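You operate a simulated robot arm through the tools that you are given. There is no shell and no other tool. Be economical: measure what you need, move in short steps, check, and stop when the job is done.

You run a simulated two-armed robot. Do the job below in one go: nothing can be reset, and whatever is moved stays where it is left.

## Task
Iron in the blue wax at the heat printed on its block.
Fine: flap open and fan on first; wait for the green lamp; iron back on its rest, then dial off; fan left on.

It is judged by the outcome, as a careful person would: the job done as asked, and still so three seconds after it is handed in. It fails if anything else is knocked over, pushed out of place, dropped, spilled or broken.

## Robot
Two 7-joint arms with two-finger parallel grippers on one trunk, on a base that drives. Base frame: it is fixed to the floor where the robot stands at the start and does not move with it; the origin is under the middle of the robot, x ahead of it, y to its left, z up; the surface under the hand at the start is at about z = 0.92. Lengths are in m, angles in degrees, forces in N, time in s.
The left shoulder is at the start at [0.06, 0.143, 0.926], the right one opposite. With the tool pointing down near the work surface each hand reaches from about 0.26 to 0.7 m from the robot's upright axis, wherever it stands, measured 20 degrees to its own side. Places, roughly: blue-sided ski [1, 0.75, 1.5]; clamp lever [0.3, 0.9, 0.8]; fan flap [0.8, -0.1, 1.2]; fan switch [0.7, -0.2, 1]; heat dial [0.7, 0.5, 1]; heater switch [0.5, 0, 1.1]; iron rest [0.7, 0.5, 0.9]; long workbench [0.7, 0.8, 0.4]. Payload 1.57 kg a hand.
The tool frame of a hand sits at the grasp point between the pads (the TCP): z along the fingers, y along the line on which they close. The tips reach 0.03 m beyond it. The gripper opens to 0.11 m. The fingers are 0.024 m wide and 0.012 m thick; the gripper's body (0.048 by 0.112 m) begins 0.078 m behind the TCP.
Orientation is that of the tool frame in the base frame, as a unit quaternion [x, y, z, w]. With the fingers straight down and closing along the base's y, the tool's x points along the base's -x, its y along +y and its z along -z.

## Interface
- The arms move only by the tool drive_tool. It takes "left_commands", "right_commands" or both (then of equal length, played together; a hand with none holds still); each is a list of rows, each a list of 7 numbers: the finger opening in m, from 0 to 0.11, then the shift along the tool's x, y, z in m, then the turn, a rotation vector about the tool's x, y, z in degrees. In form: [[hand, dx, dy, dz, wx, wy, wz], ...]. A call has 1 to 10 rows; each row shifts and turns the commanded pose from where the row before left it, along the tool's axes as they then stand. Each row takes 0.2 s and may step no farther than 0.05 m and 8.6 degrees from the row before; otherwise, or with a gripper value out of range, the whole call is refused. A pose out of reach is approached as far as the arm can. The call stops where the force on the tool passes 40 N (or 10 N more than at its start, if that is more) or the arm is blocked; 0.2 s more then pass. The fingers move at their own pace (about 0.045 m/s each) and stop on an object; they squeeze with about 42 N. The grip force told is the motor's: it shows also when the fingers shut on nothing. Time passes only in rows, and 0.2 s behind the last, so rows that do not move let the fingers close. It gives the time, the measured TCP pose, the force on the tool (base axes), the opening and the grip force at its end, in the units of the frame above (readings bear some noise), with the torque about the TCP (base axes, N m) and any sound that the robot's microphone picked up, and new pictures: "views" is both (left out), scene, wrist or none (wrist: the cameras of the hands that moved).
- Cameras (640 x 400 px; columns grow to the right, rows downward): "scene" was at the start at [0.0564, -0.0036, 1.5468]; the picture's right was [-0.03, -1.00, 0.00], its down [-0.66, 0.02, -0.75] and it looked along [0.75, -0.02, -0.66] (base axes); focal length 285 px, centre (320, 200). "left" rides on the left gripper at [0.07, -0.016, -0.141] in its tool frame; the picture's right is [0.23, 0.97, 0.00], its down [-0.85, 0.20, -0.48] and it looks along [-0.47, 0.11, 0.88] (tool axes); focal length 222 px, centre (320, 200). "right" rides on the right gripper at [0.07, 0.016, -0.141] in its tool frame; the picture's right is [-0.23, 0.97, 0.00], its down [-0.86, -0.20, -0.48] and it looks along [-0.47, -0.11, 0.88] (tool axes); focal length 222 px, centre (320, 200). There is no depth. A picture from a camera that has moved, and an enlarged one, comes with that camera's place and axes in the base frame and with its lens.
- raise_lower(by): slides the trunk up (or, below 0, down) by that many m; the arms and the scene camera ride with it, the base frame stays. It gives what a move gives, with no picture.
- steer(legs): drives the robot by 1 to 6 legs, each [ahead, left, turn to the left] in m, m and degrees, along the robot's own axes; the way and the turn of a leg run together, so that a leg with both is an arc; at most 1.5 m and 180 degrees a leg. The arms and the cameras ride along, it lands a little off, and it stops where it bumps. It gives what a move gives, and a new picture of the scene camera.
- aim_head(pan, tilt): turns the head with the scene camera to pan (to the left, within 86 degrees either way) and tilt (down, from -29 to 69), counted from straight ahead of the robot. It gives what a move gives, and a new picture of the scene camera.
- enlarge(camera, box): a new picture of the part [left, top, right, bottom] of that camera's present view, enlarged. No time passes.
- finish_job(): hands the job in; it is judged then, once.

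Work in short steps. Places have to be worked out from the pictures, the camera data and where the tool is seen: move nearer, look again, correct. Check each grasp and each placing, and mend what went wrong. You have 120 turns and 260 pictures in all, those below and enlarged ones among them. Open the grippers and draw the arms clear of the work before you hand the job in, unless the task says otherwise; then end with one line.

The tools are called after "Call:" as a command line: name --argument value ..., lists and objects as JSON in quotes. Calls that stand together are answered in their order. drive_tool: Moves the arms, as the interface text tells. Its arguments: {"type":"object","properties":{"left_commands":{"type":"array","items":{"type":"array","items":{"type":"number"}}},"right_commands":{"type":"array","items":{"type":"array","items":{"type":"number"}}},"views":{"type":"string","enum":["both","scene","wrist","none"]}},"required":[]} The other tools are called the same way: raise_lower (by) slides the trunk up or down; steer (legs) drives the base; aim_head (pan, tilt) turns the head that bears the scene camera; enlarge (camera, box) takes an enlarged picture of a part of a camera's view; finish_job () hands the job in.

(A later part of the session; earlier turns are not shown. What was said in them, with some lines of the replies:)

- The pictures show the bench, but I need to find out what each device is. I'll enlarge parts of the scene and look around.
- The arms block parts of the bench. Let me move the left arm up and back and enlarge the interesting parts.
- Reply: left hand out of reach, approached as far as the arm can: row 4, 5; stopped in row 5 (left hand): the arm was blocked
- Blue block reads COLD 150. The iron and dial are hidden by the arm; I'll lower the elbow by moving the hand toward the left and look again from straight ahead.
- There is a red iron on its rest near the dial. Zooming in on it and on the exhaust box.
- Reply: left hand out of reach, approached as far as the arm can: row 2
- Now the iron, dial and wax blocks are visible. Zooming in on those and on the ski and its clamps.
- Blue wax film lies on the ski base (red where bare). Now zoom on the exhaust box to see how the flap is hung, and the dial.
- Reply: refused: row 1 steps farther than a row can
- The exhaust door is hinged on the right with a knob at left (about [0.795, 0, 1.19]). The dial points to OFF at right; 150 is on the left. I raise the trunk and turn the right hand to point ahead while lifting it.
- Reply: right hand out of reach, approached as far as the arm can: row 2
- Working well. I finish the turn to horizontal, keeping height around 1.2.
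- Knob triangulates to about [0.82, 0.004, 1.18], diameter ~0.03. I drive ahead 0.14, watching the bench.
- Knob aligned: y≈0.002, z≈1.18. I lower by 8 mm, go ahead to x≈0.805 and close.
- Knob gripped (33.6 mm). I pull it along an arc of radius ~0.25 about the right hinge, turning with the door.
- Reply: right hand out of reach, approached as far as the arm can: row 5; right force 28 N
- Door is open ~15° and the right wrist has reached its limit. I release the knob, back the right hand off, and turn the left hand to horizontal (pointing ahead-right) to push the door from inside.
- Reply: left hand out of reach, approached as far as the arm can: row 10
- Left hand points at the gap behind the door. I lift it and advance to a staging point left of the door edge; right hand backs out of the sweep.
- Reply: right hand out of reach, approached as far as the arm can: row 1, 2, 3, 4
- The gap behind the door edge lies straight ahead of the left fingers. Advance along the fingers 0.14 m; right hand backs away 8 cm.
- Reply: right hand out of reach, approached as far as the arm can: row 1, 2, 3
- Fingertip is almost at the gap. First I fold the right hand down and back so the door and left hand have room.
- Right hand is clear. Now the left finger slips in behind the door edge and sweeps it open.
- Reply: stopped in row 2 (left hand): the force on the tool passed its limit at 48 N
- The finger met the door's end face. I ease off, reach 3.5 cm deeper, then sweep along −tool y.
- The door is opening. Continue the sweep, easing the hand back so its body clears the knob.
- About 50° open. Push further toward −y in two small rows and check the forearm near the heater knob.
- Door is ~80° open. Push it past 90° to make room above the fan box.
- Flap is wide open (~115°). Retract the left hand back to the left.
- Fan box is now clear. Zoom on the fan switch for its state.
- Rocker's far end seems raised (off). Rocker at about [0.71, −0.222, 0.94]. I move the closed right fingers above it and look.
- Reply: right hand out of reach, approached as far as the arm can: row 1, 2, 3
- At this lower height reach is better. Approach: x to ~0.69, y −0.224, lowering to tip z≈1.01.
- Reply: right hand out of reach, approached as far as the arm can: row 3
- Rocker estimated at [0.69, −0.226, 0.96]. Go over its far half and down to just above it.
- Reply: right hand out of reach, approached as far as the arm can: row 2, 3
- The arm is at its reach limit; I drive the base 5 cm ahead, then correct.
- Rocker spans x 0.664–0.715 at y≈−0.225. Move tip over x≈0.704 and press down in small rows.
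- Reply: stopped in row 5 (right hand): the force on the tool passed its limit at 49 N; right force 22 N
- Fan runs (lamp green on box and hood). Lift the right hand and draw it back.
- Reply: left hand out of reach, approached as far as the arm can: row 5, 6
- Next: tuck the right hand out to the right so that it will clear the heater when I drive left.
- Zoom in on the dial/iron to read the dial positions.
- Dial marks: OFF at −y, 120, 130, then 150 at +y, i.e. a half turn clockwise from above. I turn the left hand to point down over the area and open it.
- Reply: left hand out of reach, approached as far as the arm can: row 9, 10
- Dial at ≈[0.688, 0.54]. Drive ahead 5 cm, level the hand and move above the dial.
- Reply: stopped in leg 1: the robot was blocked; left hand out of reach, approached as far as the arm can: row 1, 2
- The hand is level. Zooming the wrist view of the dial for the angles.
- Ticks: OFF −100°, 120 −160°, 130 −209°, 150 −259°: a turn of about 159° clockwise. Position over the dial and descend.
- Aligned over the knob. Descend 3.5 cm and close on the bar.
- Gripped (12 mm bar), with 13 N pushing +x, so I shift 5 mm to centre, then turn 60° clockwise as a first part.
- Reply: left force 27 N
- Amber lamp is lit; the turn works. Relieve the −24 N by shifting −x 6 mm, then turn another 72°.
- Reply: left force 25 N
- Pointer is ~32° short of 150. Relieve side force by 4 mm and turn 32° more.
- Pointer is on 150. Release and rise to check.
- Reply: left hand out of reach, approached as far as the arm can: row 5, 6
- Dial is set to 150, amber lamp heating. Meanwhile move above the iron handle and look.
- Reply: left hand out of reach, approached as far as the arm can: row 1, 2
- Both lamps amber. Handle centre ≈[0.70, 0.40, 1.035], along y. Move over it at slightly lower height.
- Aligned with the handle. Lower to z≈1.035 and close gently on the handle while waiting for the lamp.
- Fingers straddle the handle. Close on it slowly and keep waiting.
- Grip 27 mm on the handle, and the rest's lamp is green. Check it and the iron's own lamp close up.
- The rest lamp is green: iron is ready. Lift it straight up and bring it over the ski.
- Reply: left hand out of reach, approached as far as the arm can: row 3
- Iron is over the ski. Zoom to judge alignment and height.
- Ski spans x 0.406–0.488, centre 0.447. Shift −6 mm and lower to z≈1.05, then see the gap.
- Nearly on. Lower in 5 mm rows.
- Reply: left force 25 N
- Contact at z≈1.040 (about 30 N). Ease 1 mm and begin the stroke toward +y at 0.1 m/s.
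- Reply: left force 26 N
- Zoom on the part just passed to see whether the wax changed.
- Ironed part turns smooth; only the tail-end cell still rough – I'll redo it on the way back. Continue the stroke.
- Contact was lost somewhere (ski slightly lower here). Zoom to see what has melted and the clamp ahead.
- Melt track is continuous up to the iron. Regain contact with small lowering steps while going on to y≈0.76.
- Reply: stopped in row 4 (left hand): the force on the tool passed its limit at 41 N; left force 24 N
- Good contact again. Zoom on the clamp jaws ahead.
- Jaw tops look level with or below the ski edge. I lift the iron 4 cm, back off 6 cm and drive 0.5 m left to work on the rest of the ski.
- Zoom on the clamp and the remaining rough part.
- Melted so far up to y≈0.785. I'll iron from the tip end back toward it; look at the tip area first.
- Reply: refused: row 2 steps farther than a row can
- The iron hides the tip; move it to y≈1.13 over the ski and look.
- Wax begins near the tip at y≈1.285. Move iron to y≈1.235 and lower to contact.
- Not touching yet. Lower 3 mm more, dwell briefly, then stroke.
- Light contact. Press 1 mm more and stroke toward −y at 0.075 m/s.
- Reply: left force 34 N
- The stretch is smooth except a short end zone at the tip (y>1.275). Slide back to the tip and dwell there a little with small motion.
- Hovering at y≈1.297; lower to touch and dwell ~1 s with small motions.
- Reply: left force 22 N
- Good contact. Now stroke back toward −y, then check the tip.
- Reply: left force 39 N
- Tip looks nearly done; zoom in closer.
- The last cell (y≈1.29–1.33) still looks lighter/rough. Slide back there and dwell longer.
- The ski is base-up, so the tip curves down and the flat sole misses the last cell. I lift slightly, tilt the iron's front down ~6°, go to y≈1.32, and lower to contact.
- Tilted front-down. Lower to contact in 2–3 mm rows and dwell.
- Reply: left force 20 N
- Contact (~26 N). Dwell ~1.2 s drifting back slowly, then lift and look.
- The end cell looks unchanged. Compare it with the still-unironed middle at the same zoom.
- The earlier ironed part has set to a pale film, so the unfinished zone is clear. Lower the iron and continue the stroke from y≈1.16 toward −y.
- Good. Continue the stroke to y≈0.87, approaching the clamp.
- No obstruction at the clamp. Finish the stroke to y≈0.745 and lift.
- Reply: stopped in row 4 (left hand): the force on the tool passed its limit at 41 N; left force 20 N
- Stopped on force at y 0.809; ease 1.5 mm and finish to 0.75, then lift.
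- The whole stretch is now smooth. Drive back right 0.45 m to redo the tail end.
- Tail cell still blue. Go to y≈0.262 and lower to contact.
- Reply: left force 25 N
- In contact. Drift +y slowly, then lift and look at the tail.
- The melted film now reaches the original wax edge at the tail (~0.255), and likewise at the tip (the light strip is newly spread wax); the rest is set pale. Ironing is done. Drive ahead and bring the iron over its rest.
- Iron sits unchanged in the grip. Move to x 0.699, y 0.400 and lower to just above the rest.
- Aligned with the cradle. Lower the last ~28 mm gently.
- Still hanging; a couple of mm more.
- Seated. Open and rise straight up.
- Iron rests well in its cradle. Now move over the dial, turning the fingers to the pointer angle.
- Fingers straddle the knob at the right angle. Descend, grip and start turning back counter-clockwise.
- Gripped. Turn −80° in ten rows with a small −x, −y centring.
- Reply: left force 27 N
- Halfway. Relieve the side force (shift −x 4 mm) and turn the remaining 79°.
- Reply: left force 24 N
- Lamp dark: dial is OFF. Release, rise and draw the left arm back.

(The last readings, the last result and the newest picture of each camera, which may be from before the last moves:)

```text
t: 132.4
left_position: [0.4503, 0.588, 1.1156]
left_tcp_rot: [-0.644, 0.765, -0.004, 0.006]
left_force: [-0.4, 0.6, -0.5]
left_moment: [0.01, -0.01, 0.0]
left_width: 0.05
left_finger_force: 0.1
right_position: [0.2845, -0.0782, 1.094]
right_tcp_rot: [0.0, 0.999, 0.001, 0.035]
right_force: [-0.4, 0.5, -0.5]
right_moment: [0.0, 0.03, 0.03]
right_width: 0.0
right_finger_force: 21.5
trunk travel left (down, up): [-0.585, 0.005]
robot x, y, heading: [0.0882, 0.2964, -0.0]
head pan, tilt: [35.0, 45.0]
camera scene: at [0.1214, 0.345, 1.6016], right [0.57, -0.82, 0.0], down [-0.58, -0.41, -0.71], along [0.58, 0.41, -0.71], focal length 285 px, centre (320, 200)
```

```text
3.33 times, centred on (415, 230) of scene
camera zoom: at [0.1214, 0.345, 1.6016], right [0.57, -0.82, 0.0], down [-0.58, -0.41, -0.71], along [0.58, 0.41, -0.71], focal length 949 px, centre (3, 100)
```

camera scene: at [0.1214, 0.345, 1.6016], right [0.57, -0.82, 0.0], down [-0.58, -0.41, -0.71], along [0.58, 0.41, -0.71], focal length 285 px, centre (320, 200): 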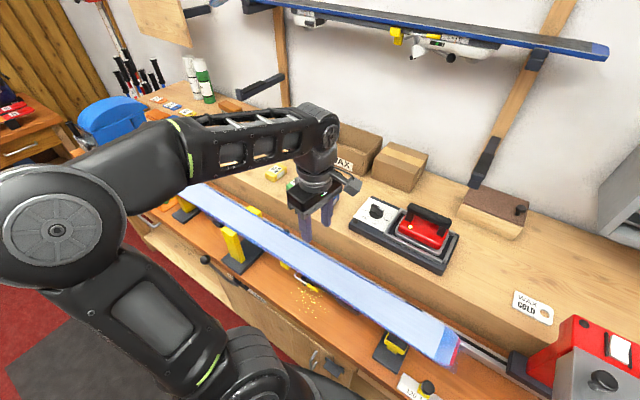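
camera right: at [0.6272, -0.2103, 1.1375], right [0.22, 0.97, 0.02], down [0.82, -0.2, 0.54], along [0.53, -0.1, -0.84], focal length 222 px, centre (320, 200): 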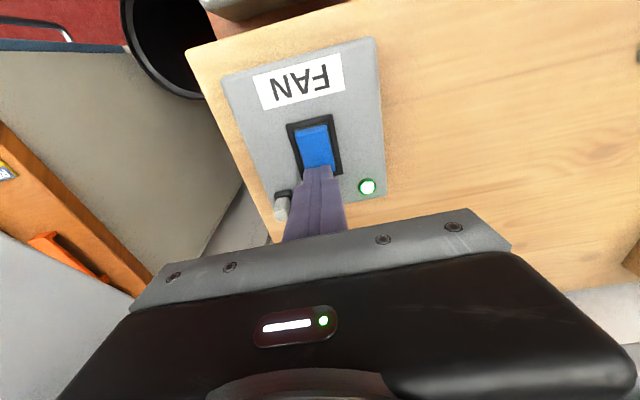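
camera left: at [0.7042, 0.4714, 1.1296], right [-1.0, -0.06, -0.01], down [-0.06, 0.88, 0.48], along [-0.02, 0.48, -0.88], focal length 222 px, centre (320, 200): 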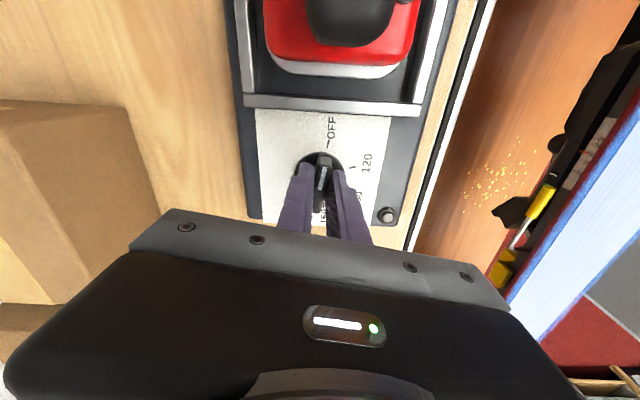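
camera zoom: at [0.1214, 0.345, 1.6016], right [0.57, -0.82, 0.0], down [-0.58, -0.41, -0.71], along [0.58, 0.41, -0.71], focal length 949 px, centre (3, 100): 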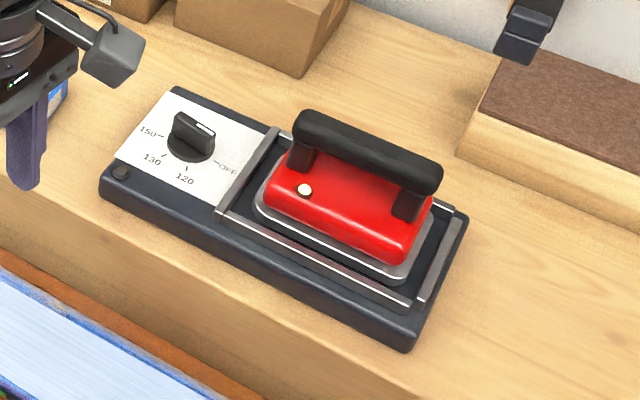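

Dial off, iron on its rest. Back away and check the ski ends and the fan.

Call:
steer --legs '[[-0.25, 0, 0]]'

Call:
enlarge --camera "scene" --box '[100, 120, 500, 370]'

Call:
enlarge --camera "scene" --box '[400, 270, 500, 350]'

Call:
aim_head --pan 0 --tilt 35

```text
t: 134.3
left_position: [0.2008, 0.5863, 1.1157]
left_tcp_rot: [-0.644, 0.765, -0.005, 0.005]
left_force: [-0.3, 0.4, 0.8]
left_moment: [0.0, -0.01, -0.03]
left_width: 0.0499
left_finger_force: 0.1
right_position: [0.0343, -0.0792, 1.093]
right_tcp_rot: [0.0, 0.999, 0.001, 0.036]
right_force: [-0.1, 0.2, 0.1]
right_moment: [-0.02, -0.04, 0.0]
right_width: 0.0001
right_finger_force: 21.4
trunk travel left (down, up): [-0.585, 0.005]
robot x, y, heading: [-0.1673, 0.2957, 0.1]
head pan, tilt: [35.0, 45.0]
camera scene: at [-0.1296, 0.3446, 1.6016], right [0.57, -0.82, 0.0], down [-0.58, -0.41, -0.71], along [0.58, 0.41, -0.71], focal length 285 px, centre (320, 200)
```

scene: 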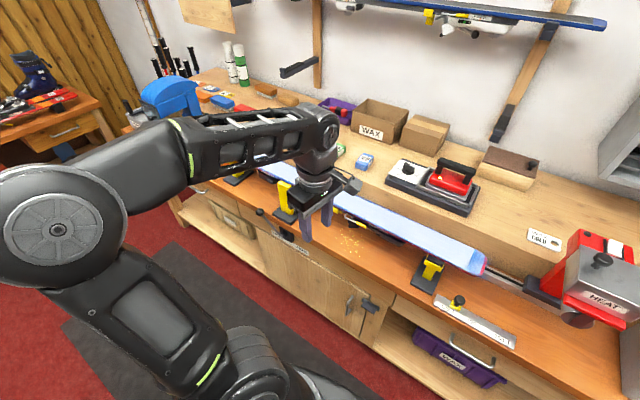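

```text
1.60 times, centred on (300, 245) of scene
camera zoom: at [-0.1296, 0.3446, 1.6016], right [0.57, -0.82, 0.0], down [-0.58, -0.41, -0.71], along [0.58, 0.41, -0.71], focal length 456 px, centre (352, 128)
```

zoom: 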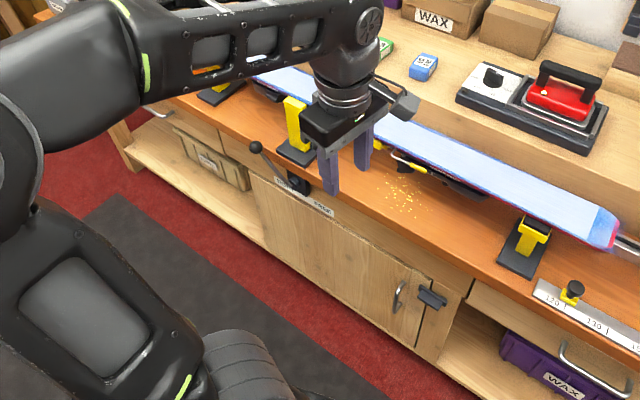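

```text
5.00 times, centred on (450, 310) of scene
camera zoom: at [-0.1296, 0.3446, 1.6016], right [0.57, -0.82, 0.0], down [-0.58, -0.41, -0.71], along [0.58, 0.41, -0.71], focal length 1423 px, centre (-330, -350)
```

zoom: 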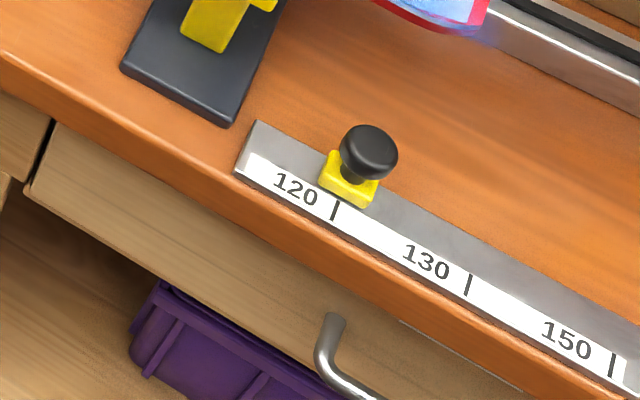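

```text
t: 135.3
left_position: [0.201, 0.5865, 1.1162]
left_tcp_rot: [-0.644, 0.765, -0.003, 0.005]
left_force: [0.5, 0.2, -0.3]
left_moment: [0.0, 0.01, 0.0]
left_width: 0.0502
left_finger_force: 0.1
right_position: [0.0347, -0.0772, 1.0934]
right_tcp_rot: [0.002, 0.999, 0.001, 0.037]
right_force: [1.0, 0.0, -0.8]
right_moment: [0.0, 0.02, 0.01]
right_width: 0.0001
right_finger_force: 21.5
trunk travel left (down, up): [-0.585, 0.005]
robot x, y, heading: [-0.1636, 0.2974, 0.1]
head pan, tilt: [0.0, 35.0]
camera scene: at [-0.1066, 0.298, 1.6163], right [0.0, -1.0, 0.0], down [-0.57, 0.0, -0.82], along [0.82, 0.0, -0.57], focal length 285 px, centre (320, 200)
```

scene: 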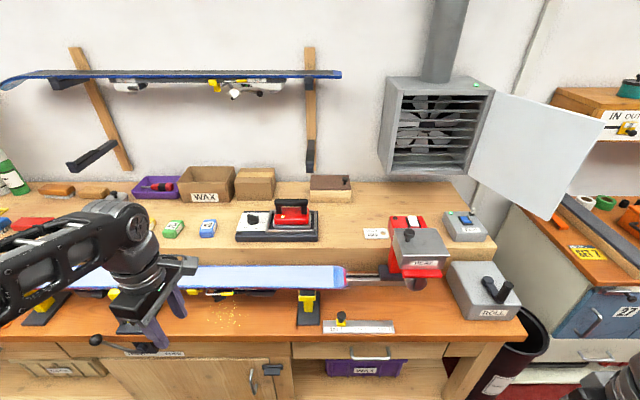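

Everything in order; one closer look at both ski ends.

Call:
enlarge --camera "scene" --box '[260, 245, 380, 305]'

Call:
aim_head --pan 48 --tilt 30

Call:
drive_tool --left_commands '[[0.11, -0.045, 0, 0, 0, 0, 0], [0.11, -0.045, 0, 0, 0, 0, 0], [0.11, -0.045, 0, 0, 0, 0, 0]]' --right_commands '[[0.05, 0, 0, 0, 0, 0, 0], [0.08, 0, 0, 0, 0, 0, 0], [0.11, 0, 0, 0, 0, 0, 0]]' --views "scene"

```text
5.33 times, centred on (320, 275) of scene
camera zoom: at [-0.1066, 0.298, 1.6163], right [0.0, -1.0, 0.0], down [-0.57, 0.0, -0.82], along [0.82, 0.0, -0.57], focal length 1518 px, centre (320, -200)
```

zoom: 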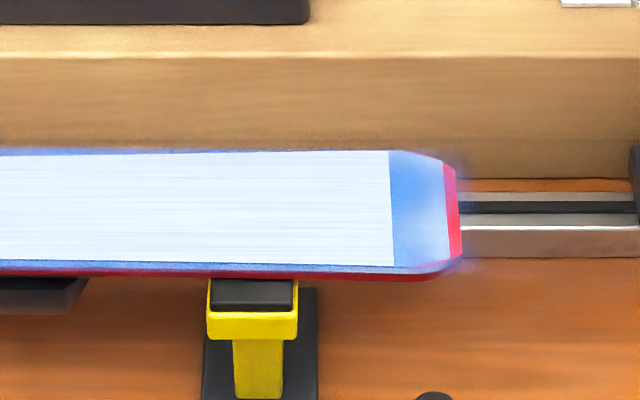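

```text
t: 136.4
left_position: [0.2008, 0.5866, 1.1149]
left_tcp_rot: [-0.644, 0.765, -0.003, 0.007]
left_force: [0.2, 0.6, -0.8]
left_moment: [0.01, 0.01, -0.01]
left_width: 0.0501
left_finger_force: 0.0
right_position: [0.0346, -0.0785, 1.0941]
right_tcp_rot: [0.001, 0.999, 0.001, 0.036]
right_force: [0.8, 0.0, -0.2]
right_moment: [0.01, 0.02, 0.0]
right_width: 0.0001
right_finger_force: 21.2
trunk travel left (down, up): [-0.585, 0.005]
robot x, y, heading: [-0.1651, 0.297, -0.2]
head pan, tilt: [48.0, 30.0]
camera scene: at [-0.1341, 0.3651, 1.6242], right [0.74, -0.67, 0.0], down [-0.34, -0.37, -0.87], along [0.58, 0.64, -0.5], focal length 285 px, centre (320, 200)
```

scene: 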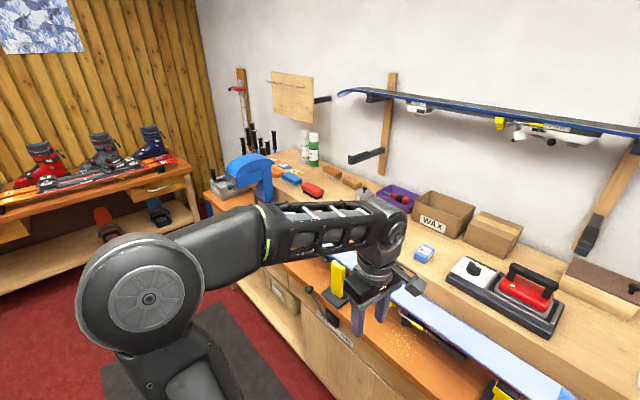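

```text
t: 137.2
left_position: [0.2263, 0.7207, 1.1127]
left_tcp_rot: [-0.643, 0.766, -0.004, 0.004]
left_force: [0.3, -0.1, 0.1]
left_moment: [-0.02, 0.03, -0.02]
left_width: 0.1099
left_finger_force: 0.1
right_position: [0.0361, -0.077, 1.0941]
right_tcp_rot: [0.001, 0.999, 0.0, 0.035]
right_force: [-0.4, 0.2, -0.3]
right_moment: [0.03, 0.0, 0.02]
right_width: 0.0643
right_finger_force: 0.1
trunk travel left (down, up): [-0.585, 0.005]
robot x, y, heading: [-0.1655, 0.2979, -0.1]
head pan, tilt: [48.0, 30.0]
camera scene: at [-0.1335, 0.3661, 1.6241], right [0.74, -0.67, 0.0], down [-0.34, -0.37, -0.87], along [0.58, 0.64, -0.5], focal length 285 px, centre (320, 200)
```

scene: 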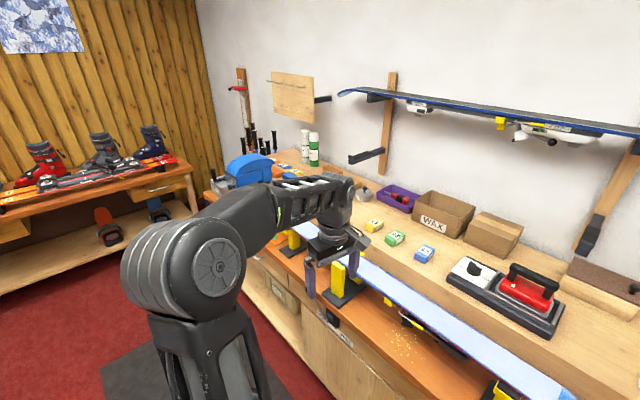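

Tail is fully set. One last look at the tip from further left, then hand in.

Call:
steer --legs '[[-0.1, 0.6, 0]]'

Call:
aim_head --pan 10 --tilt 40

```text
t: 140.6
left_position: [0.1234, 1.3118, 1.1132]
left_tcp_rot: [-0.646, 0.763, -0.004, 0.005]
left_force: [-0.2, 0.1, -0.1]
left_moment: [-0.03, 0.02, 0.01]
left_width: 0.1101
left_finger_force: 0.0
right_position: [-0.0636, 0.5106, 1.0948]
right_tcp_rot: [-0.003, 0.999, 0.001, 0.036]
right_force: [0.7, 0.6, -0.1]
right_moment: [-0.03, -0.01, -0.01]
right_width: 0.1098
right_finger_force: 0.0
trunk travel left (down, up): [-0.585, 0.005]
robot x, y, heading: [-0.2691, 0.8837, 0.5]
head pan, tilt: [48.0, 30.0]
camera scene: at [-0.2346, 0.9539, 1.6241], right [0.75, -0.67, 0.0], down [-0.33, -0.37, -0.87], along [0.58, 0.65, -0.5], focal length 285 px, centre (320, 200)
```

scene: 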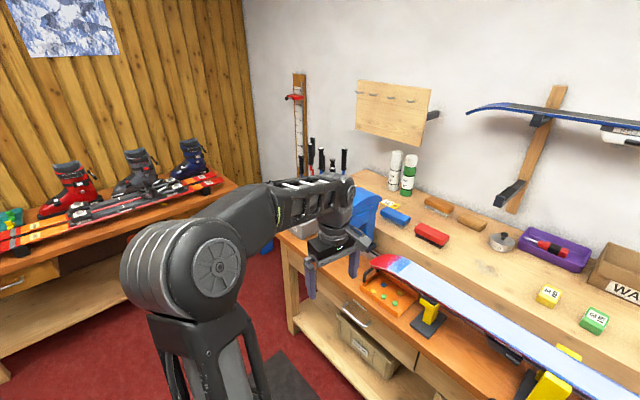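

```text
t: 141.7
left_position: [0.1234, 1.3114, 1.1135]
left_tcp_rot: [-0.646, 0.763, -0.004, 0.005]
left_force: [-0.5, -0.8, -0.3]
left_moment: [0.01, 0.0, 0.02]
left_width: 0.1098
left_finger_force: 0.0
right_position: [-0.0621, 0.5104, 1.0946]
right_tcp_rot: [-0.002, 0.999, 0.001, 0.036]
right_force: [-0.2, -0.6, 0.0]
right_moment: [0.01, -0.05, 0.0]
right_width: 0.1099
right_finger_force: 0.1
trunk travel left (down, up): [-0.585, 0.005]
robot x, y, heading: [-0.2669, 0.8854, 0.3]
head pan, tilt: [10.0, 40.0]
camera scene: at [-0.2109, 0.9008, 1.6088], right [0.18, -0.98, 0.0], down [-0.63, -0.12, -0.77], along [0.75, 0.14, -0.64], focal length 285 px, centre (320, 200)
```

scene: 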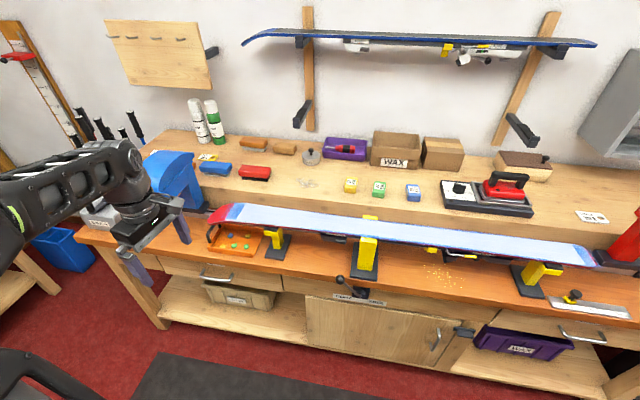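

The wax film is even along the whole ski, the iron is on its rest, the dial is off and the fan is on with its flap open. Both arms are clear, so I hand in.

Call:
finish_job

```text
The job is handed in.
```

The blue wax is ironed in at 150 along the whole ski. The flap was opened and the fan switched on first, and I started once the lamp was green. The iron is back on its rest, the dial is off and the fan is still running.
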